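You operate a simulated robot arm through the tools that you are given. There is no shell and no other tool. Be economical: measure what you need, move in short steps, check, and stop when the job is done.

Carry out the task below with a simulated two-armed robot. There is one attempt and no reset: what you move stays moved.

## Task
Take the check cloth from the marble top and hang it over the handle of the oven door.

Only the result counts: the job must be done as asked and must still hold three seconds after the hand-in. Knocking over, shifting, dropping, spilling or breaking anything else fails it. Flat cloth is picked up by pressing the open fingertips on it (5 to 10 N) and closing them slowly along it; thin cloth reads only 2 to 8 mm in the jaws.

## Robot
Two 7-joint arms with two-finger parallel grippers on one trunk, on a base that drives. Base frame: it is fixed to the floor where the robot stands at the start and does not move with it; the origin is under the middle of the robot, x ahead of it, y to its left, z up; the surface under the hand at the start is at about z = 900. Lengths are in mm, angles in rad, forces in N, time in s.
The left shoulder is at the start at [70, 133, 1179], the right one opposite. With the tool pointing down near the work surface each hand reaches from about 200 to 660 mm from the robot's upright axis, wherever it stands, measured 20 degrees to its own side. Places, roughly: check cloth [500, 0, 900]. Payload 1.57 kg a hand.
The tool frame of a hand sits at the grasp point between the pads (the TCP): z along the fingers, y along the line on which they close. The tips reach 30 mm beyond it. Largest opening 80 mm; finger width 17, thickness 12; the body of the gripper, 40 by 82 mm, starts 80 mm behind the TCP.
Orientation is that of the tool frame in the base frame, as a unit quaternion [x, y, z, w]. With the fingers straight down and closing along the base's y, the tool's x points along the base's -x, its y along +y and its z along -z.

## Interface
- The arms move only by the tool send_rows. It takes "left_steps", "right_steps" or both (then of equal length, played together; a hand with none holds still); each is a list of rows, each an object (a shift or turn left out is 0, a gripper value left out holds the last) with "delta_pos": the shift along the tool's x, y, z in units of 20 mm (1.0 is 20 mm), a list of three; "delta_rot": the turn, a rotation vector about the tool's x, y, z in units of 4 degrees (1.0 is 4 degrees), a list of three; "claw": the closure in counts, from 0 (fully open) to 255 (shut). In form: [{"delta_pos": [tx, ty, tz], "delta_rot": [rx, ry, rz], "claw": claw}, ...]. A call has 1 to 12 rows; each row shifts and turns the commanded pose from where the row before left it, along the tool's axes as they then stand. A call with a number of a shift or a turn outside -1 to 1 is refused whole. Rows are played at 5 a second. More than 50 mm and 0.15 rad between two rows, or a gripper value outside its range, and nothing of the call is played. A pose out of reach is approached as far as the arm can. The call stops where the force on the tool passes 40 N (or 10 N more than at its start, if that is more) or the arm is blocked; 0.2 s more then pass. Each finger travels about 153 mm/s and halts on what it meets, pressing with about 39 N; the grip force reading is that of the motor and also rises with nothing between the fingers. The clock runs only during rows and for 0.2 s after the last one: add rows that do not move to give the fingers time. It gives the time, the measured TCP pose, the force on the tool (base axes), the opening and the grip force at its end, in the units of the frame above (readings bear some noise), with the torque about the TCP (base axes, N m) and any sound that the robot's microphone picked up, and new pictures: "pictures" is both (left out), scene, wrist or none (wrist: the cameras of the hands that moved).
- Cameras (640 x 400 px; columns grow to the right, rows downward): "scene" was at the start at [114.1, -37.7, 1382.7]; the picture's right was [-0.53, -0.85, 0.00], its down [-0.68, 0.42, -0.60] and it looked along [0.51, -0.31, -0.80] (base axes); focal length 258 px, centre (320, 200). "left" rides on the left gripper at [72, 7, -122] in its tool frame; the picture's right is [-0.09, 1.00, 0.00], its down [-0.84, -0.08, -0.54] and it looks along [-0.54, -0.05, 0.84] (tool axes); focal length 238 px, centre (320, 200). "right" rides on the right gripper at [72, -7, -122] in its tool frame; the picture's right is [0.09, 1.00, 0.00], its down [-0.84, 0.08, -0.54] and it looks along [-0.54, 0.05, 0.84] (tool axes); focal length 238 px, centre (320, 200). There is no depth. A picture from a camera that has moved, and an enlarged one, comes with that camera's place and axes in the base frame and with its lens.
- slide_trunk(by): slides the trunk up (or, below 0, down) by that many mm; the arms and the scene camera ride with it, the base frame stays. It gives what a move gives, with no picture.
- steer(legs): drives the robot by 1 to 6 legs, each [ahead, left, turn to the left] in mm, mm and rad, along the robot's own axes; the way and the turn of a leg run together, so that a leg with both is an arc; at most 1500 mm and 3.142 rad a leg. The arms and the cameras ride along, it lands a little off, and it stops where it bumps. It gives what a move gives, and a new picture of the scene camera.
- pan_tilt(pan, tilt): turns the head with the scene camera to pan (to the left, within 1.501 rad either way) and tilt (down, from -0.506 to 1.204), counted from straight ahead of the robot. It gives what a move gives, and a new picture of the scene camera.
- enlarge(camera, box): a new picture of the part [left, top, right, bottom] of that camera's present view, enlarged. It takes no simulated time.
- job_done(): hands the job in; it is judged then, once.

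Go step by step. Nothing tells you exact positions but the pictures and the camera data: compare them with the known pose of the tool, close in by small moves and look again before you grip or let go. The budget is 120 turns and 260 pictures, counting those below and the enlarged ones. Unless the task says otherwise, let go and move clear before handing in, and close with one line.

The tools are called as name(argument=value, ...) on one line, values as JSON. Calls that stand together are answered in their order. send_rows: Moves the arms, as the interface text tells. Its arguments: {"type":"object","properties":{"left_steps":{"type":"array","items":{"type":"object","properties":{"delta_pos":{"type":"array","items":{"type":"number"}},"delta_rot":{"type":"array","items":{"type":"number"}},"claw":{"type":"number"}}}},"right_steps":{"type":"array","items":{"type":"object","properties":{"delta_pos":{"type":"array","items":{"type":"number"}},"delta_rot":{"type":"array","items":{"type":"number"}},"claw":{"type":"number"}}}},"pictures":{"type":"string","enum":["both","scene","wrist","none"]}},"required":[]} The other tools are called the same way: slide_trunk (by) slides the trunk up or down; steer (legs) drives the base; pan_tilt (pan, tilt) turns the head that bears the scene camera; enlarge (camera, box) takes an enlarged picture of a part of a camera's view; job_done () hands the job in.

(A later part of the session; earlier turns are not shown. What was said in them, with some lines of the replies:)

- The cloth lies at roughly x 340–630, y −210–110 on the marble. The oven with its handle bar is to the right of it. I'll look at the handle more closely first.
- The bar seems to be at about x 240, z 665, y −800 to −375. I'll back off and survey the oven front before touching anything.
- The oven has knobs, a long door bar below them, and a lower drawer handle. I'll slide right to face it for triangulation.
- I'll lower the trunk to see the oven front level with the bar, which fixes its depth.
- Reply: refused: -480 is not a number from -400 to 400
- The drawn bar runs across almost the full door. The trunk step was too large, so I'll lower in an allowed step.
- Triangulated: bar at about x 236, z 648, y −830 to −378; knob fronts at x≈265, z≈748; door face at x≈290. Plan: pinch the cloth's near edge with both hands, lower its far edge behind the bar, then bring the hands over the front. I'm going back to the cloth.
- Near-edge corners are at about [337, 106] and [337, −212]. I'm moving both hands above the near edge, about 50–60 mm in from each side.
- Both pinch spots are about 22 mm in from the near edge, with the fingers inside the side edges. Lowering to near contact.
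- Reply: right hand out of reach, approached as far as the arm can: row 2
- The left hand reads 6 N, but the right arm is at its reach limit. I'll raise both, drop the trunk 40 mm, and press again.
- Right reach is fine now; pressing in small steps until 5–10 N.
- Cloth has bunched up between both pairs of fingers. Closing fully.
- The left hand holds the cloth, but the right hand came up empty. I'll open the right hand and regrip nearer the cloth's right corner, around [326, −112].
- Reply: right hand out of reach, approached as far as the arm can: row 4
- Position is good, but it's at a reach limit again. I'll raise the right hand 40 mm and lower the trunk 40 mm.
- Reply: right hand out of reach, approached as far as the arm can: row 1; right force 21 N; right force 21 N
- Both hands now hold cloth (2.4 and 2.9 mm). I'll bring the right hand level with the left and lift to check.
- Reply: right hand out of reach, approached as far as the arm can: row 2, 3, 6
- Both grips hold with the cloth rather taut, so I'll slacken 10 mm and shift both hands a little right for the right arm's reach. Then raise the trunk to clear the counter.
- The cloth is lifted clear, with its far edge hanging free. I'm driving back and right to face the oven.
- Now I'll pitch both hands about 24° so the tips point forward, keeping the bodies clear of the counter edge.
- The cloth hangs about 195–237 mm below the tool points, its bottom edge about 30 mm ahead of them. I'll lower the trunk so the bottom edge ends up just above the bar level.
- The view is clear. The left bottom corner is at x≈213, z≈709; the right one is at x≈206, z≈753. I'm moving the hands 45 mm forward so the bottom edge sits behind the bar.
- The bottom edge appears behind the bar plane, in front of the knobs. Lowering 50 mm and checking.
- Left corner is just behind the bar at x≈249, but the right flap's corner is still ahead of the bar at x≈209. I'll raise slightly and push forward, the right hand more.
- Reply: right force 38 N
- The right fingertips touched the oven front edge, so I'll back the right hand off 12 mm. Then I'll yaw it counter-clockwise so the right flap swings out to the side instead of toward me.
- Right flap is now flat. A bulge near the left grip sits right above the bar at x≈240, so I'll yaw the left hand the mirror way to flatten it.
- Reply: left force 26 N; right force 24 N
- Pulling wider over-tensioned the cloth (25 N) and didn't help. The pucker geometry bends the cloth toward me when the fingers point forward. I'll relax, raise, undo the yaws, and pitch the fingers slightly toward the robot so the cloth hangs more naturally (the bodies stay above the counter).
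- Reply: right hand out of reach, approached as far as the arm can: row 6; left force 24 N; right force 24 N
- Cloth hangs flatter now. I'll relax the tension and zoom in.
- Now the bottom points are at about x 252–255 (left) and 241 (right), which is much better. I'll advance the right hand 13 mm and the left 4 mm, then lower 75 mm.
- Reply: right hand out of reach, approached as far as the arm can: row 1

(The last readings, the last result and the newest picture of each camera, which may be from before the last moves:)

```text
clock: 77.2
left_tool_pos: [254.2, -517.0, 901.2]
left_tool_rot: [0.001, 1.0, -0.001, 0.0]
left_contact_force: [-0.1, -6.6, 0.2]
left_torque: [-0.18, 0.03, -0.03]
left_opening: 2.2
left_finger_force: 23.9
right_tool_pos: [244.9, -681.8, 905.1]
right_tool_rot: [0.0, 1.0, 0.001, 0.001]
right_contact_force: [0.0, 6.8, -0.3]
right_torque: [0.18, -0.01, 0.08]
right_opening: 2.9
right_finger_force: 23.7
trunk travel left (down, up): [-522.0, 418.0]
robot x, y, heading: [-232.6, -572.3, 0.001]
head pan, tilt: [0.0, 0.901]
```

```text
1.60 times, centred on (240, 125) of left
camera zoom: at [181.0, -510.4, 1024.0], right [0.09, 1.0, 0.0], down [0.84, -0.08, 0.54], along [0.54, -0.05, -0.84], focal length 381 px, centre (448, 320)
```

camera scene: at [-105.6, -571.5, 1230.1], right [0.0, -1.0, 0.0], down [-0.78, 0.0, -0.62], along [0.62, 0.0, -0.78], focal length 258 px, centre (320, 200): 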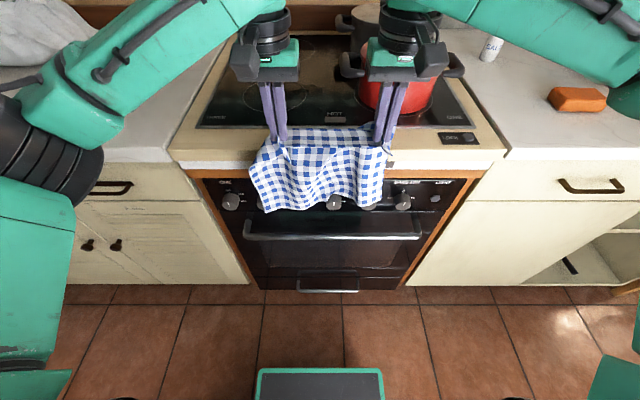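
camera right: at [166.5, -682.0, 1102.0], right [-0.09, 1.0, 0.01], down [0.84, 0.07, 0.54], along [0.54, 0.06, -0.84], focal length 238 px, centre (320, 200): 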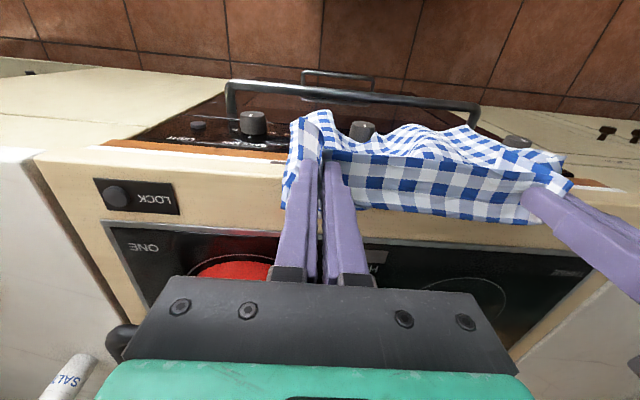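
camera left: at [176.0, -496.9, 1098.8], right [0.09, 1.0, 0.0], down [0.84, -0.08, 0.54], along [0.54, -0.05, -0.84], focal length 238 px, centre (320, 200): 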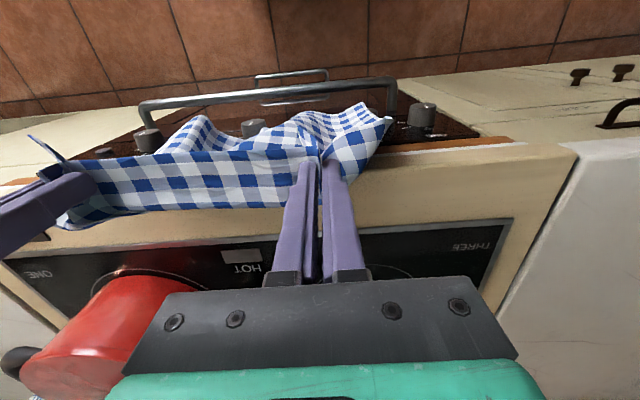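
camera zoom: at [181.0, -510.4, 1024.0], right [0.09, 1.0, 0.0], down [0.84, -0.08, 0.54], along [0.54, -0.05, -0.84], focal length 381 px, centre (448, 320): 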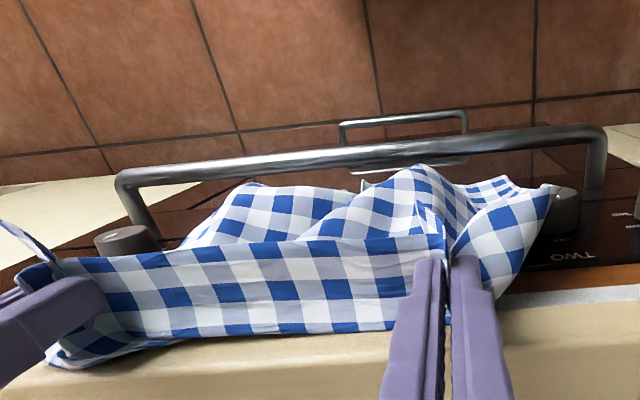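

The center edge is resting on a knob while the front folds at x≈248, z≈678 are just above and behind the bar. I'll lower further to get the folds behind the bar.

slide_trunk(by=-40)

enlarge(camera="scene", box=[200, 110, 440, 260])

enlarge(camera="left", box=[40, 0, 440, 250])

```text
clock: 78.1
left_tool_pos: [253.1, -517.1, 862.6]
left_tool_rot: [0.0, 1.0, 0.0, 0.0]
left_contact_force: [0.1, -6.9, -0.5]
left_torque: [-0.22, 0.05, -0.03]
left_opening: 2.6
left_finger_force: 24.0
right_tool_pos: [246.9, -682.2, 865.0]
right_tool_rot: [0.0, 1.0, 0.001, 0.001]
right_contact_force: [-0.5, 6.8, -0.8]
right_torque: [0.19, 0.02, 0.15]
right_opening: 2.7
right_finger_force: 24.1
trunk travel left (down, up): [-482.0, 458.0]
robot x, y, heading: [-230.4, -574.6, 0.002]
head pan, tilt: [0.0, 0.901]
```

```text
2.67 times, centred on (320, 185) of scene
camera zoom: at [-105.5, -571.8, 1115.0], right [0.0, -1.0, 0.0], down [-0.78, 0.0, -0.62], along [0.62, 0.0, -0.78], focal length 687 px, centre (320, 240)
```

zoom: 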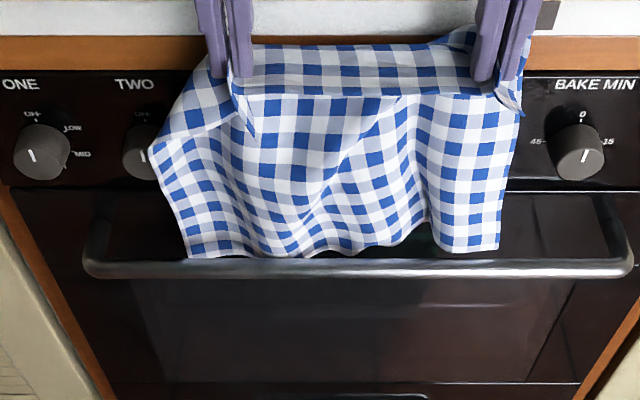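

```text
1.60 times, centred on (240, 125) of left
camera zoom: at [180.9, -510.4, 984.0], right [0.09, 1.0, 0.0], down [0.84, -0.08, 0.54], along [0.54, -0.05, -0.84], focal length 381 px, centre (448, 320)
```

zoom: 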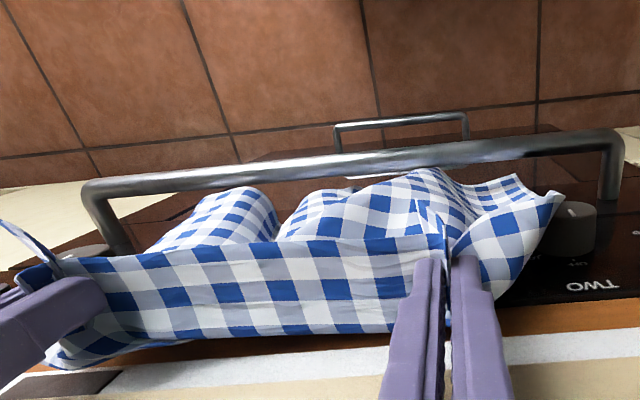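

The cloth slid off the knob, and its whole bottom edge is now behind the bar. Lowering 30 mm more.

slide_trunk(by=-30)

enlarge(camera="scene", box=[200, 110, 440, 260])

```text
clock: 78.8
left_tool_pos: [252.7, -517.7, 832.7]
left_tool_rot: [0.0, 1.0, 0.0, 0.0]
left_contact_force: [0.3, -6.9, -0.5]
left_torque: [-0.19, 0.01, -0.03]
left_opening: 2.4
left_finger_force: 24.3
right_tool_pos: [246.9, -681.9, 834.5]
right_tool_rot: [0.0, 1.0, 0.002, 0.002]
right_contact_force: [-0.1, 5.8, -0.6]
right_torque: [0.19, -0.04, 0.1]
right_opening: 3.0
right_finger_force: 24.0
trunk travel left (down, up): [-452.0, 488.0]
robot x, y, heading: [-230.5, -572.9, -0.002]
head pan, tilt: [0.0, 0.901]
```

```text
2.67 times, centred on (320, 185) of scene
camera zoom: at [-105.5, -571.8, 1085.0], right [0.0, -1.0, 0.0], down [-0.78, 0.0, -0.62], along [0.62, 0.0, -0.78], focal length 687 px, centre (320, 240)
```

zoom: 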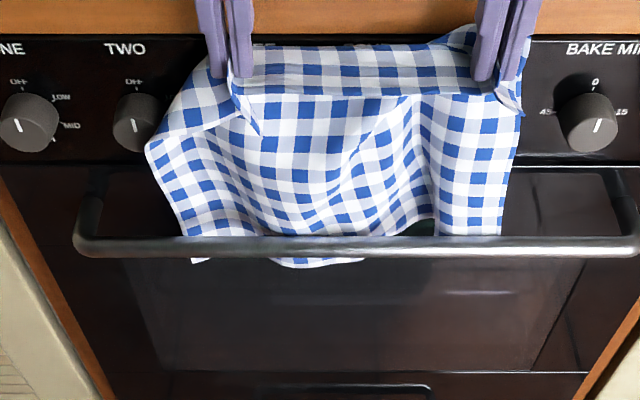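

Bottom edge is trapped behind the bar. I'll back the hands up a bit and pitch them forward again for clearance from the counter before lowering.

send_rows(left_steps=[{"delta_pos": [0.8, 0, 0]}, {"delta_rot": [0, -1, 0]}, {"delta_rot": [0, -1, 0]}, {"delta_rot": [0, -1, 0]}, {"delta_rot": [0, -1, 0]}, {"delta_rot": [0, -1, 0]}, {"delta_rot": [0, -1, 0]}, {}], right_steps=[{"delta_pos": [0.6, 0.2, 0]}, {"delta_rot": [0, -1, 0]}, {"delta_rot": [0, -1, 0]}, {"delta_rot": [0, -1, 0]}, {"delta_rot": [0, -1, 0]}, {"delta_rot": [0, -1, 0]}, {"delta_rot": [0, -1, 0]}, {}], pictures="none")

slide_trunk(by=-40)

enlarge(camera="scene", box=[200, 110, 440, 260])

enlarge(camera="left", box=[40, 0, 440, 250])

```text
clock: 80.6
left_tool_pos: [236.6, -517.2, 834.0]
left_tool_rot: [0.0, 0.978, 0.001, 0.209]
left_contact_force: [0.0, -0.3, 0.5]
left_torque: [-0.02, 0.0, -0.04]
left_opening: 2.3
left_finger_force: 23.5
right_tool_pos: [235.9, -676.7, 834.2]
right_tool_rot: [0.0, 0.978, 0.002, 0.208]
right_contact_force: [0.3, -0.2, 0.0]
right_torque: [0.03, 0.05, 0.04]
right_opening: 2.7
right_finger_force: 24.3
trunk travel left (down, up): [-452.0, 488.0]
robot x, y, heading: [-234.9, -573.6, 0.001]
head pan, tilt: [0.0, 0.901]
```

```text
clock: 81.5
left_tool_pos: [236.8, -517.7, 792.7]
left_tool_rot: [0.0, 0.978, 0.0, 0.208]
left_contact_force: [-0.2, -1.0, -0.8]
left_torque: [-0.01, -0.01, -0.04]
left_opening: 2.6
left_finger_force: 23.7
right_tool_pos: [234.8, -676.7, 793.8]
right_tool_rot: [0.0, 0.978, 0.001, 0.208]
right_contact_force: [0.4, 1.0, 0.1]
right_torque: [0.01, 0.02, 0.04]
right_opening: 2.8
right_finger_force: 24.5
trunk travel left (down, up): [-412.0, 528.0]
robot x, y, heading: [-232.8, -575.1, -0.003]
head pan, tilt: [0.0, 0.901]
```

```text
2.67 times, centred on (320, 185) of scene
camera zoom: at [-105.5, -571.8, 1045.0], right [0.0, -1.0, 0.0], down [-0.78, 0.0, -0.62], along [0.62, 0.0, -0.78], focal length 687 px, centre (320, 240)
```

zoom: 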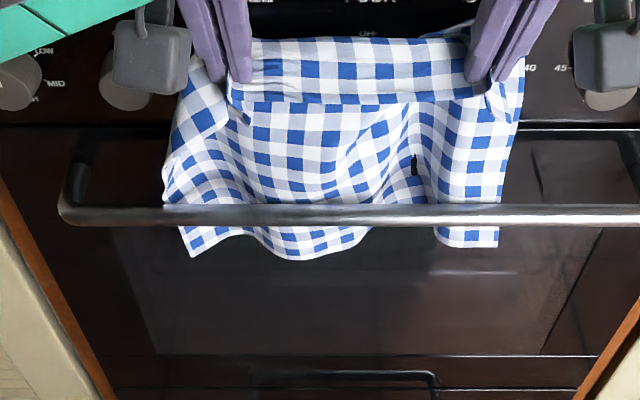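

```text
1.60 times, centred on (240, 125) of left
camera zoom: at [120.9, -510.4, 874.8], right [0.08, 1.0, 0.04], down [0.54, -0.08, 0.84], along [0.83, -0.05, -0.55], focal length 381 px, centre (448, 320)
```

zoom: 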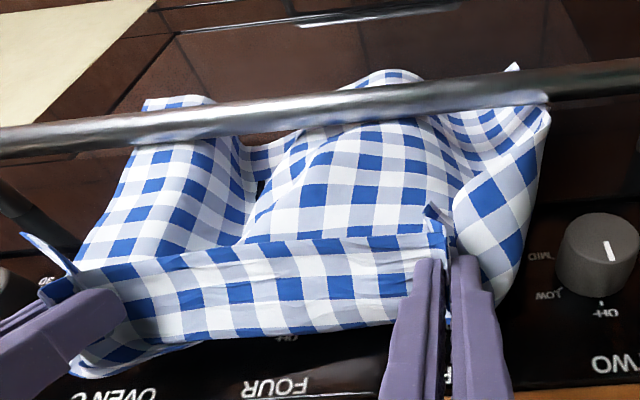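

Going well; lowering another 65 mm so about half of the cloth is behind the bar.

slide_trunk(by=-60)

enlarge(camera="scene", box=[200, 90, 440, 240])

enlarge(camera="left", box=[40, 0, 440, 250])

```text
clock: 82.5
left_tool_pos: [236.5, -517.0, 732.5]
left_tool_rot: [0.0, 0.978, 0.0, 0.207]
left_contact_force: [-0.6, -0.9, -0.3]
left_torque: [0.0, 0.02, -0.06]
left_opening: 2.4
left_finger_force: 24.2
right_tool_pos: [235.8, -676.9, 734.0]
right_tool_rot: [0.0, 0.978, 0.001, 0.209]
right_contact_force: [-0.7, 1.7, -1.4]
right_torque: [0.04, 0.06, 0.04]
right_opening: 2.8
right_finger_force: 24.3
trunk travel left (down, up): [-352.0, 588.0]
robot x, y, heading: [-231.4, -569.2, -0.0]
head pan, tilt: [0.0, 0.901]
```

```text
2.67 times, centred on (320, 165) of scene
camera zoom: at [-105.1, -571.8, 984.9], right [0.0, -1.0, 0.0], down [-0.78, 0.0, -0.62], along [0.62, 0.0, -0.78], focal length 687 px, centre (320, 293)
```

zoom: 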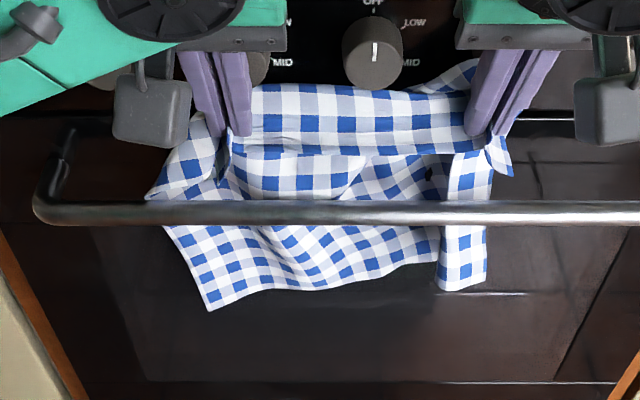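

```text
1.60 times, centred on (240, 125) of left
camera zoom: at [121.2, -510.4, 814.6], right [0.08, 1.0, 0.04], down [0.54, -0.08, 0.84], along [0.83, -0.05, -0.55], focal length 381 px, centre (448, 320)
```

zoom: 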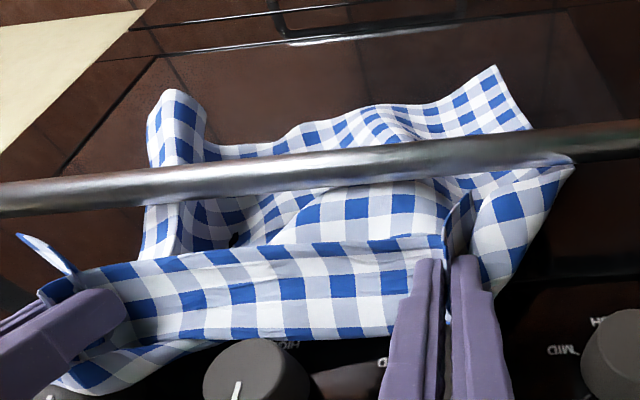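

About half of the cloth is behind the bar now. I'm drawing the hands back over the bar and down in front.

send_rows(left_steps=[{"delta_pos": [0.686, 0, -0.305]}, {"delta_pos": [0.686, 0, -0.305]}, {"delta_pos": [0.686, 0, -0.305]}, {"delta_pos": [0.686, 0, -0.305]}, {"delta_pos": [0.686, 0, -0.305]}, {"delta_pos": [0.356, 0, 0.8]}, {"delta_pos": [0.356, 0, 0.8]}, {"delta_pos": [0.356, 0, 0.8]}, {}], right_steps=[{"delta_pos": [0.686, 0, -0.305]}, {"delta_pos": [0.686, 0, -0.305]}, {"delta_pos": [0.686, 0, -0.305]}, {"delta_pos": [0.686, 0, -0.305]}, {"delta_pos": [0.686, 0, -0.305]}, {"delta_pos": [0.356, 0, 0.8]}, {"delta_pos": [0.356, 0, 0.8]}, {"delta_pos": [0.356, 0, 0.8]}, {}], pictures="both")

enlarge(camera="scene", box=[200, 90, 440, 240])

```text
clock: 84.5
left_tool_pos: [162.6, -516.8, 678.9]
left_tool_rot: [-0.001, 0.978, 0.001, 0.208]
left_contact_force: [0.9, -2.5, -1.3]
left_torque: [-0.06, 0.01, -0.08]
left_opening: 2.7
left_finger_force: 24.0
right_tool_pos: [161.9, -679.7, 681.4]
right_tool_rot: [0.001, 0.978, 0.001, 0.208]
right_contact_force: [0.4, 3.4, -0.1]
right_torque: [0.05, -0.01, 0.06]
right_opening: 2.9
right_finger_force: 23.6
trunk travel left (down, up): [-352.0, 588.0]
robot x, y, heading: [-231.8, -572.2, -0.0]
head pan, tilt: [0.0, 0.901]
camera scene: at [-105.2, -572.1, 985.0], right [0.0, -1.0, 0.0], down [-0.78, 0.0, -0.62], along [0.62, 0.0, -0.78], focal length 258 px, centre (320, 200)
camera right: at [45.2, -685.9, 763.0], right [-0.08, 1.0, -0.04], down [0.54, 0.08, 0.84], along [0.84, 0.05, -0.55], focal length 238 px, centre (320, 200)
camera left: at [47.1, -509.7, 762.1], right [0.08, 1.0, 0.04], down [0.54, -0.08, 0.84], along [0.83, -0.05, -0.55], focal length 238 px, centre (320, 200)
```

scene: 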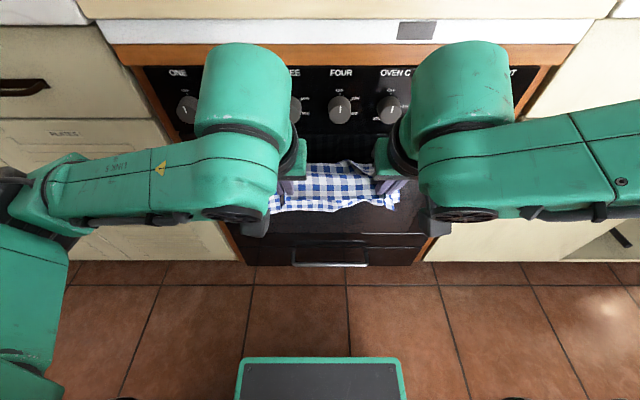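
right: 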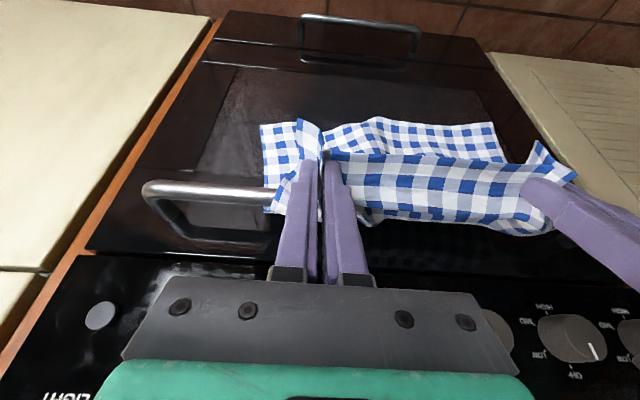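
left: 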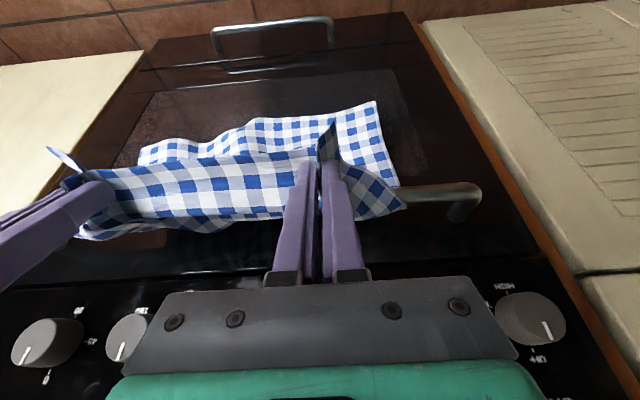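

```text
2.67 times, centred on (320, 165) of scene
camera zoom: at [-105.2, -572.1, 985.0], right [0.0, -1.0, 0.0], down [-0.78, 0.0, -0.62], along [0.62, 0.0, -0.78], focal length 687 px, centre (320, 293)
```

zoom: 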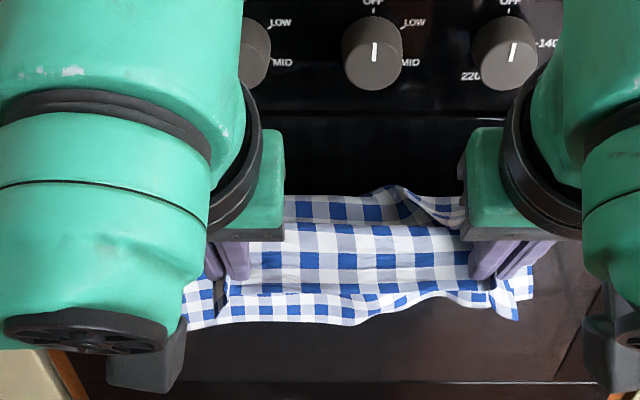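

The cloth lies over the bar with its tail behind. I'll lower the hands 50 mm more in front, then open slowly.

send_rows(left_steps=[{"delta_pos": [0.356, 0, 0.8]}, {"delta_pos": [0.356, 0, 0.8]}, {"delta_pos": [0.3, 0, 0.65]}, {}, {}], right_steps=[{"delta_pos": [0.356, 0, 0.8]}, {"delta_pos": [0.356, 0, 0.8]}, {"delta_pos": [0.3, 0, 0.65]}, {}, {}], pictures="wrist")

```text
clock: 85.7
left_tool_pos: [162.0, -518.4, 630.0]
left_tool_rot: [0.0, 0.978, 0.0, 0.208]
left_contact_force: [0.6, -1.5, 0.7]
left_torque: [-0.08, -0.04, 0.01]
left_opening: 2.6
left_finger_force: 23.6
right_tool_pos: [169.4, -675.1, 660.5]
right_tool_rot: [0.0, 0.978, 0.001, 0.209]
right_contact_force: [-0.4, 2.0, -0.8]
right_torque: [0.08, 0.06, 0.05]
right_opening: 2.9
right_finger_force: 24.1
right hand out of reach, approached as far as the arm can: row 1, 2
trunk travel left (down, up): [-352.0, 588.0]
robot x, y, heading: [-230.6, -572.7, -0.001]
head pan, tilt: [0.0, 0.901]
camera right: at [53.5, -682.7, 741.5], right [-0.08, 1.0, -0.04], down [0.54, 0.08, 0.84], along [0.84, 0.05, -0.55], focal length 238 px, centre (320, 200)
camera left: at [46.8, -511.6, 712.5], right [0.08, 1.0, 0.04], down [0.54, -0.08, 0.84], along [0.83, -0.05, -0.55], focal length 238 px, centre (320, 200)
```

right: 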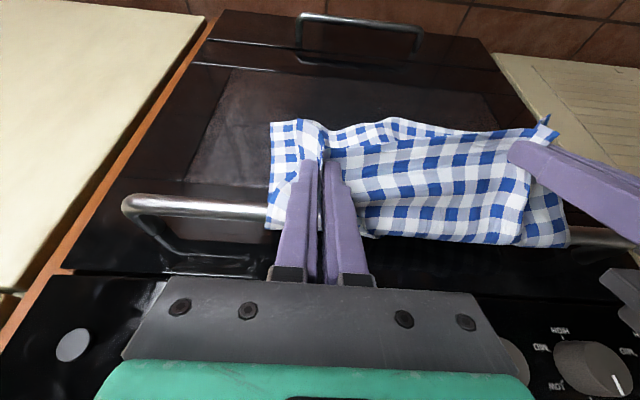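
left: 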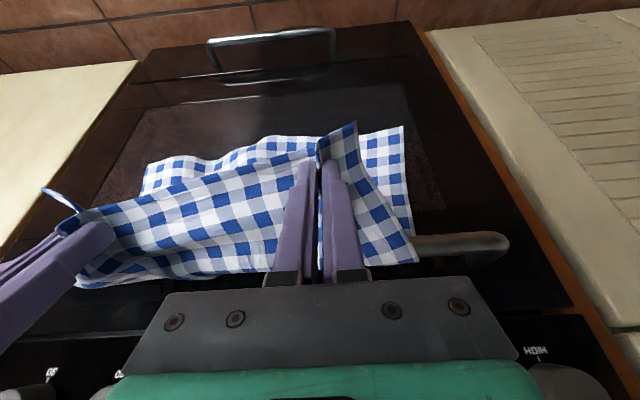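

Right arm is at its limit; I'll use the trunk for another 25 mm and then open the fingers.

slide_trunk(by=-25)

send_rows(left_steps=[{"claw": 225}, {"claw": 195}, {"claw": 165}, {"claw": 135}, {"claw": 110}, {}, {}], right_steps=[{"claw": 225}, {"claw": 195}, {"claw": 165}, {"claw": 135}, {"claw": 110}, {}, {}], pictures="wrist")

```text
clock: 86.4
left_tool_pos: [161.1, -517.8, 605.7]
left_tool_rot: [0.0, 0.978, 0.002, 0.208]
left_contact_force: [0.7, -2.6, 0.3]
left_torque: [-0.07, -0.02, 0.0]
left_opening: 2.7
left_finger_force: 24.2
right_tool_pos: [168.6, -676.0, 635.4]
right_tool_rot: [-0.001, 0.978, 0.001, 0.208]
right_contact_force: [0.1, 0.8, -1.4]
right_torque: [0.03, 0.02, 0.09]
right_opening: 2.5
right_finger_force: 24.2
trunk travel left (down, up): [-327.0, 613.0]
robot x, y, heading: [-233.6, -571.4, -0.004]
head pan, tilt: [0.0, 0.901]
```

```text
clock: 88.0
left_tool_pos: [162.0, -518.2, 605.0]
left_tool_rot: [0.0, 0.978, -0.001, 0.208]
left_contact_force: [-1.0, -0.5, -0.4]
left_torque: [-0.01, 0.03, -0.03]
left_opening: 45.5
left_finger_force: 0.0
right_tool_pos: [170.3, -676.4, 635.5]
right_tool_rot: [-0.001, 0.978, 0.001, 0.209]
right_contact_force: [0.0, -0.6, -0.5]
right_torque: [0.03, 0.0, 0.0]
right_opening: 45.4
right_finger_force: 0.0
trunk travel left (down, up): [-327.0, 613.0]
robot x, y, heading: [-230.6, -574.6, -0.0]
head pan, tilt: [0.0, 0.901]
camera right: at [53.5, -682.7, 716.6], right [-0.08, 1.0, -0.04], down [0.54, 0.08, 0.84], along [0.84, 0.05, -0.55], focal length 238 px, centre (320, 200)
camera left: at [46.8, -511.6, 687.6], right [0.08, 1.0, 0.04], down [0.54, -0.08, 0.84], along [0.83, -0.05, -0.55], focal length 238 px, centre (320, 200)
```

right: 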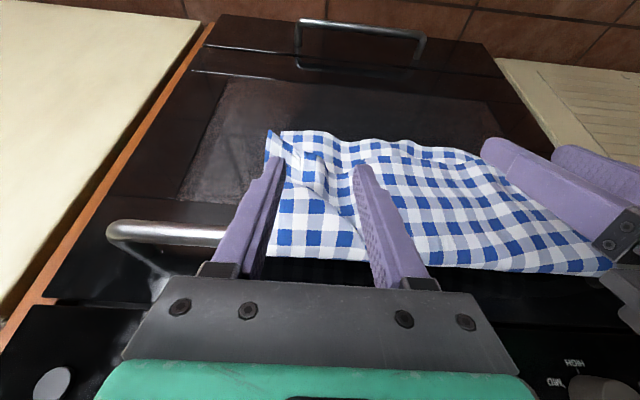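
left: 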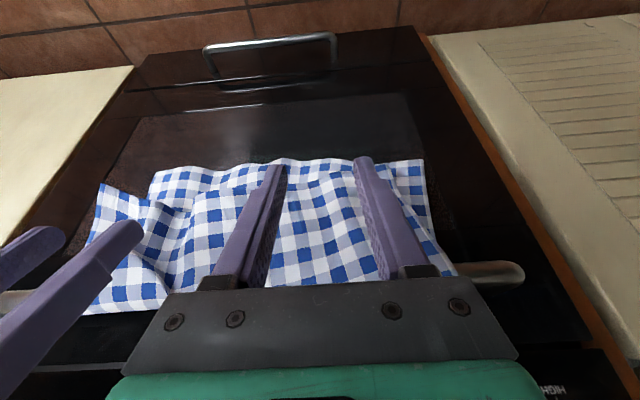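

The cloth is released and draped over the bar. Backing the robot away straight to clear it.

steer(legs=[[-250, 0, 0]])

pan_tilt(pan=0.0, tilt=0.55)

enlarge(camera="left", box=[40, 0, 440, 250])

```text
clock: 89.8
left_tool_pos: [-82.8, -517.2, 605.5]
left_tool_rot: [0.0, 0.978, 0.0, 0.208]
left_contact_force: [-0.1, 0.2, -0.8]
left_torque: [0.03, -0.02, -0.03]
left_opening: 45.5
left_finger_force: 0.0
right_tool_pos: [-75.0, -675.3, 634.7]
right_tool_rot: [0.0, 0.978, 0.001, 0.21]
right_contact_force: [-0.1, -0.5, 0.1]
right_torque: [-0.01, -0.02, 0.0]
right_opening: 45.3
right_finger_force: 0.2
trunk travel left (down, up): [-327.0, 613.0]
robot x, y, heading: [-477.6, -569.5, -0.0]
head pan, tilt: [0.0, 0.901]
camera scene: at [-350.6, -571.9, 960.1], right [0.0, -1.0, 0.0], down [-0.78, 0.0, -0.62], along [0.62, 0.0, -0.78], focal length 258 px, centre (320, 200)
```

scene: 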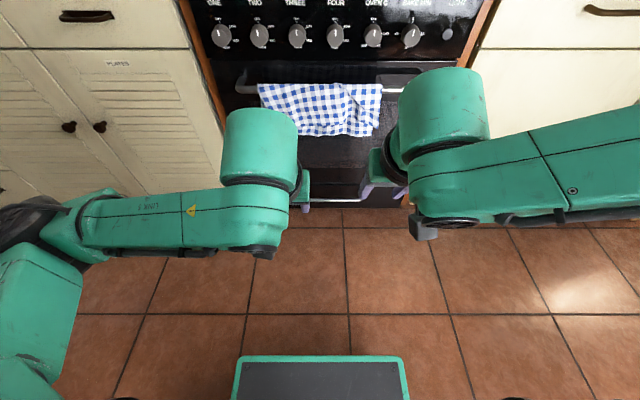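

```text
clock: 90.6
left_tool_pos: [-82.2, -517.9, 605.5]
left_tool_rot: [0.0, 0.978, 0.0, 0.207]
left_contact_force: [0.5, -0.2, 0.1]
left_torque: [0.01, -0.02, 0.0]
left_opening: 45.7
left_finger_force: 0.0
right_tool_pos: [-75.3, -675.8, 635.8]
right_tool_rot: [0.0, 0.978, 0.001, 0.209]
right_contact_force: [-0.1, -0.3, -0.5]
right_torque: [-0.01, 0.01, 0.01]
right_opening: 45.6
right_finger_force: 0.2
trunk travel left (down, up): [-327.0, 613.0]
robot x, y, heading: [-474.9, -571.8, -0.001]
head pan, tilt: [0.0, 0.55]
camera scene: at [-335.8, -571.8, 989.2], right [0.0, -1.0, 0.0], down [-0.52, 0.0, -0.85], along [0.85, 0.0, -0.52], focal length 258 px, centre (320, 200)
```

scene: 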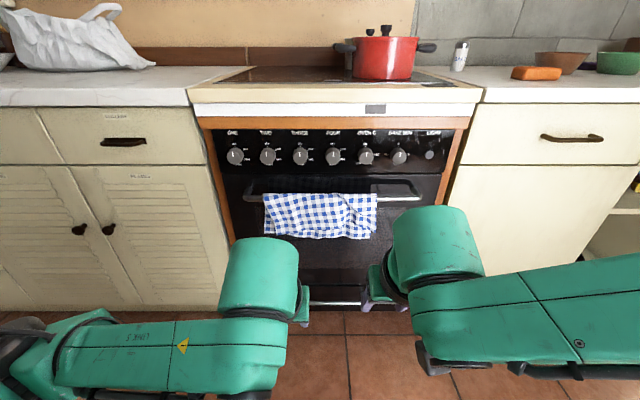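

```text
1.60 times, centred on (240, 125) of left
camera zoom: at [-198.1, -511.6, 687.6], right [0.08, 1.0, 0.04], down [0.54, -0.08, 0.84], along [0.83, -0.05, -0.55], focal length 381 px, centre (448, 320)
```

zoom: 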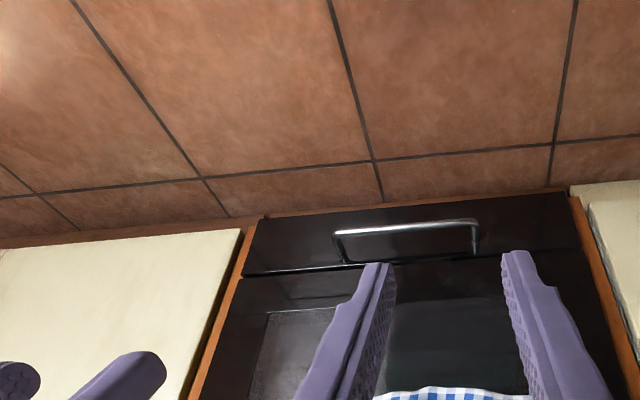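

It hangs neatly over the bar. A short wait and a zoom will confirm it's stable.

send_rows(left_steps=[{}, {}, {}, {}, {}, {}, {}, {}, {}, {}], pictures="none")

enlarge(camera="scene", box=[220, 150, 460, 300])

```text
clock: 92.8
left_tool_pos: [-82.7, -517.4, 605.4]
left_tool_rot: [0.0, 0.978, 0.001, 0.208]
left_contact_force: [-0.1, -1.0, 0.2]
left_torque: [-0.01, 0.01, -0.01]
left_opening: 45.5
left_finger_force: 0.1
right_tool_pos: [-75.3, -675.7, 634.5]
right_tool_rot: [0.0, 0.978, 0.001, 0.209]
right_contact_force: [-0.3, -0.3, 0.3]
right_torque: [-0.01, -0.03, -0.03]
right_opening: 45.7
right_finger_force: 0.1
trunk travel left (down, up): [-327.0, 613.0]
robot x, y, heading: [-473.7, -574.1, -0.002]
head pan, tilt: [0.0, 0.55]
```

```text
2.67 times, centred on (340, 225) of scene
camera zoom: at [-335.8, -571.8, 989.3], right [0.0, -1.0, 0.0], down [-0.52, 0.0, -0.85], along [0.85, 0.0, -0.52], focal length 687 px, centre (267, 133)
```

zoom: 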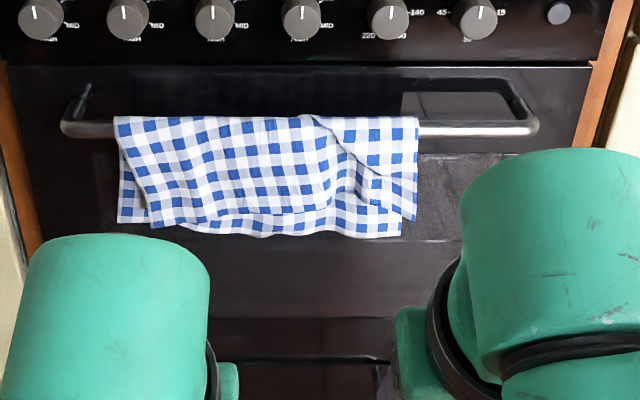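

The cloth hangs still, with one half in front of the bar and one half behind. The knobs and pots look undisturbed, so I'm handing in.

job_done()

```text
The job is handed in.
```

The check cloth is hanging over the oven door handle, about half in front and half behind. The hands are clear of it, and it stayed still over a two-second check before hand-in.
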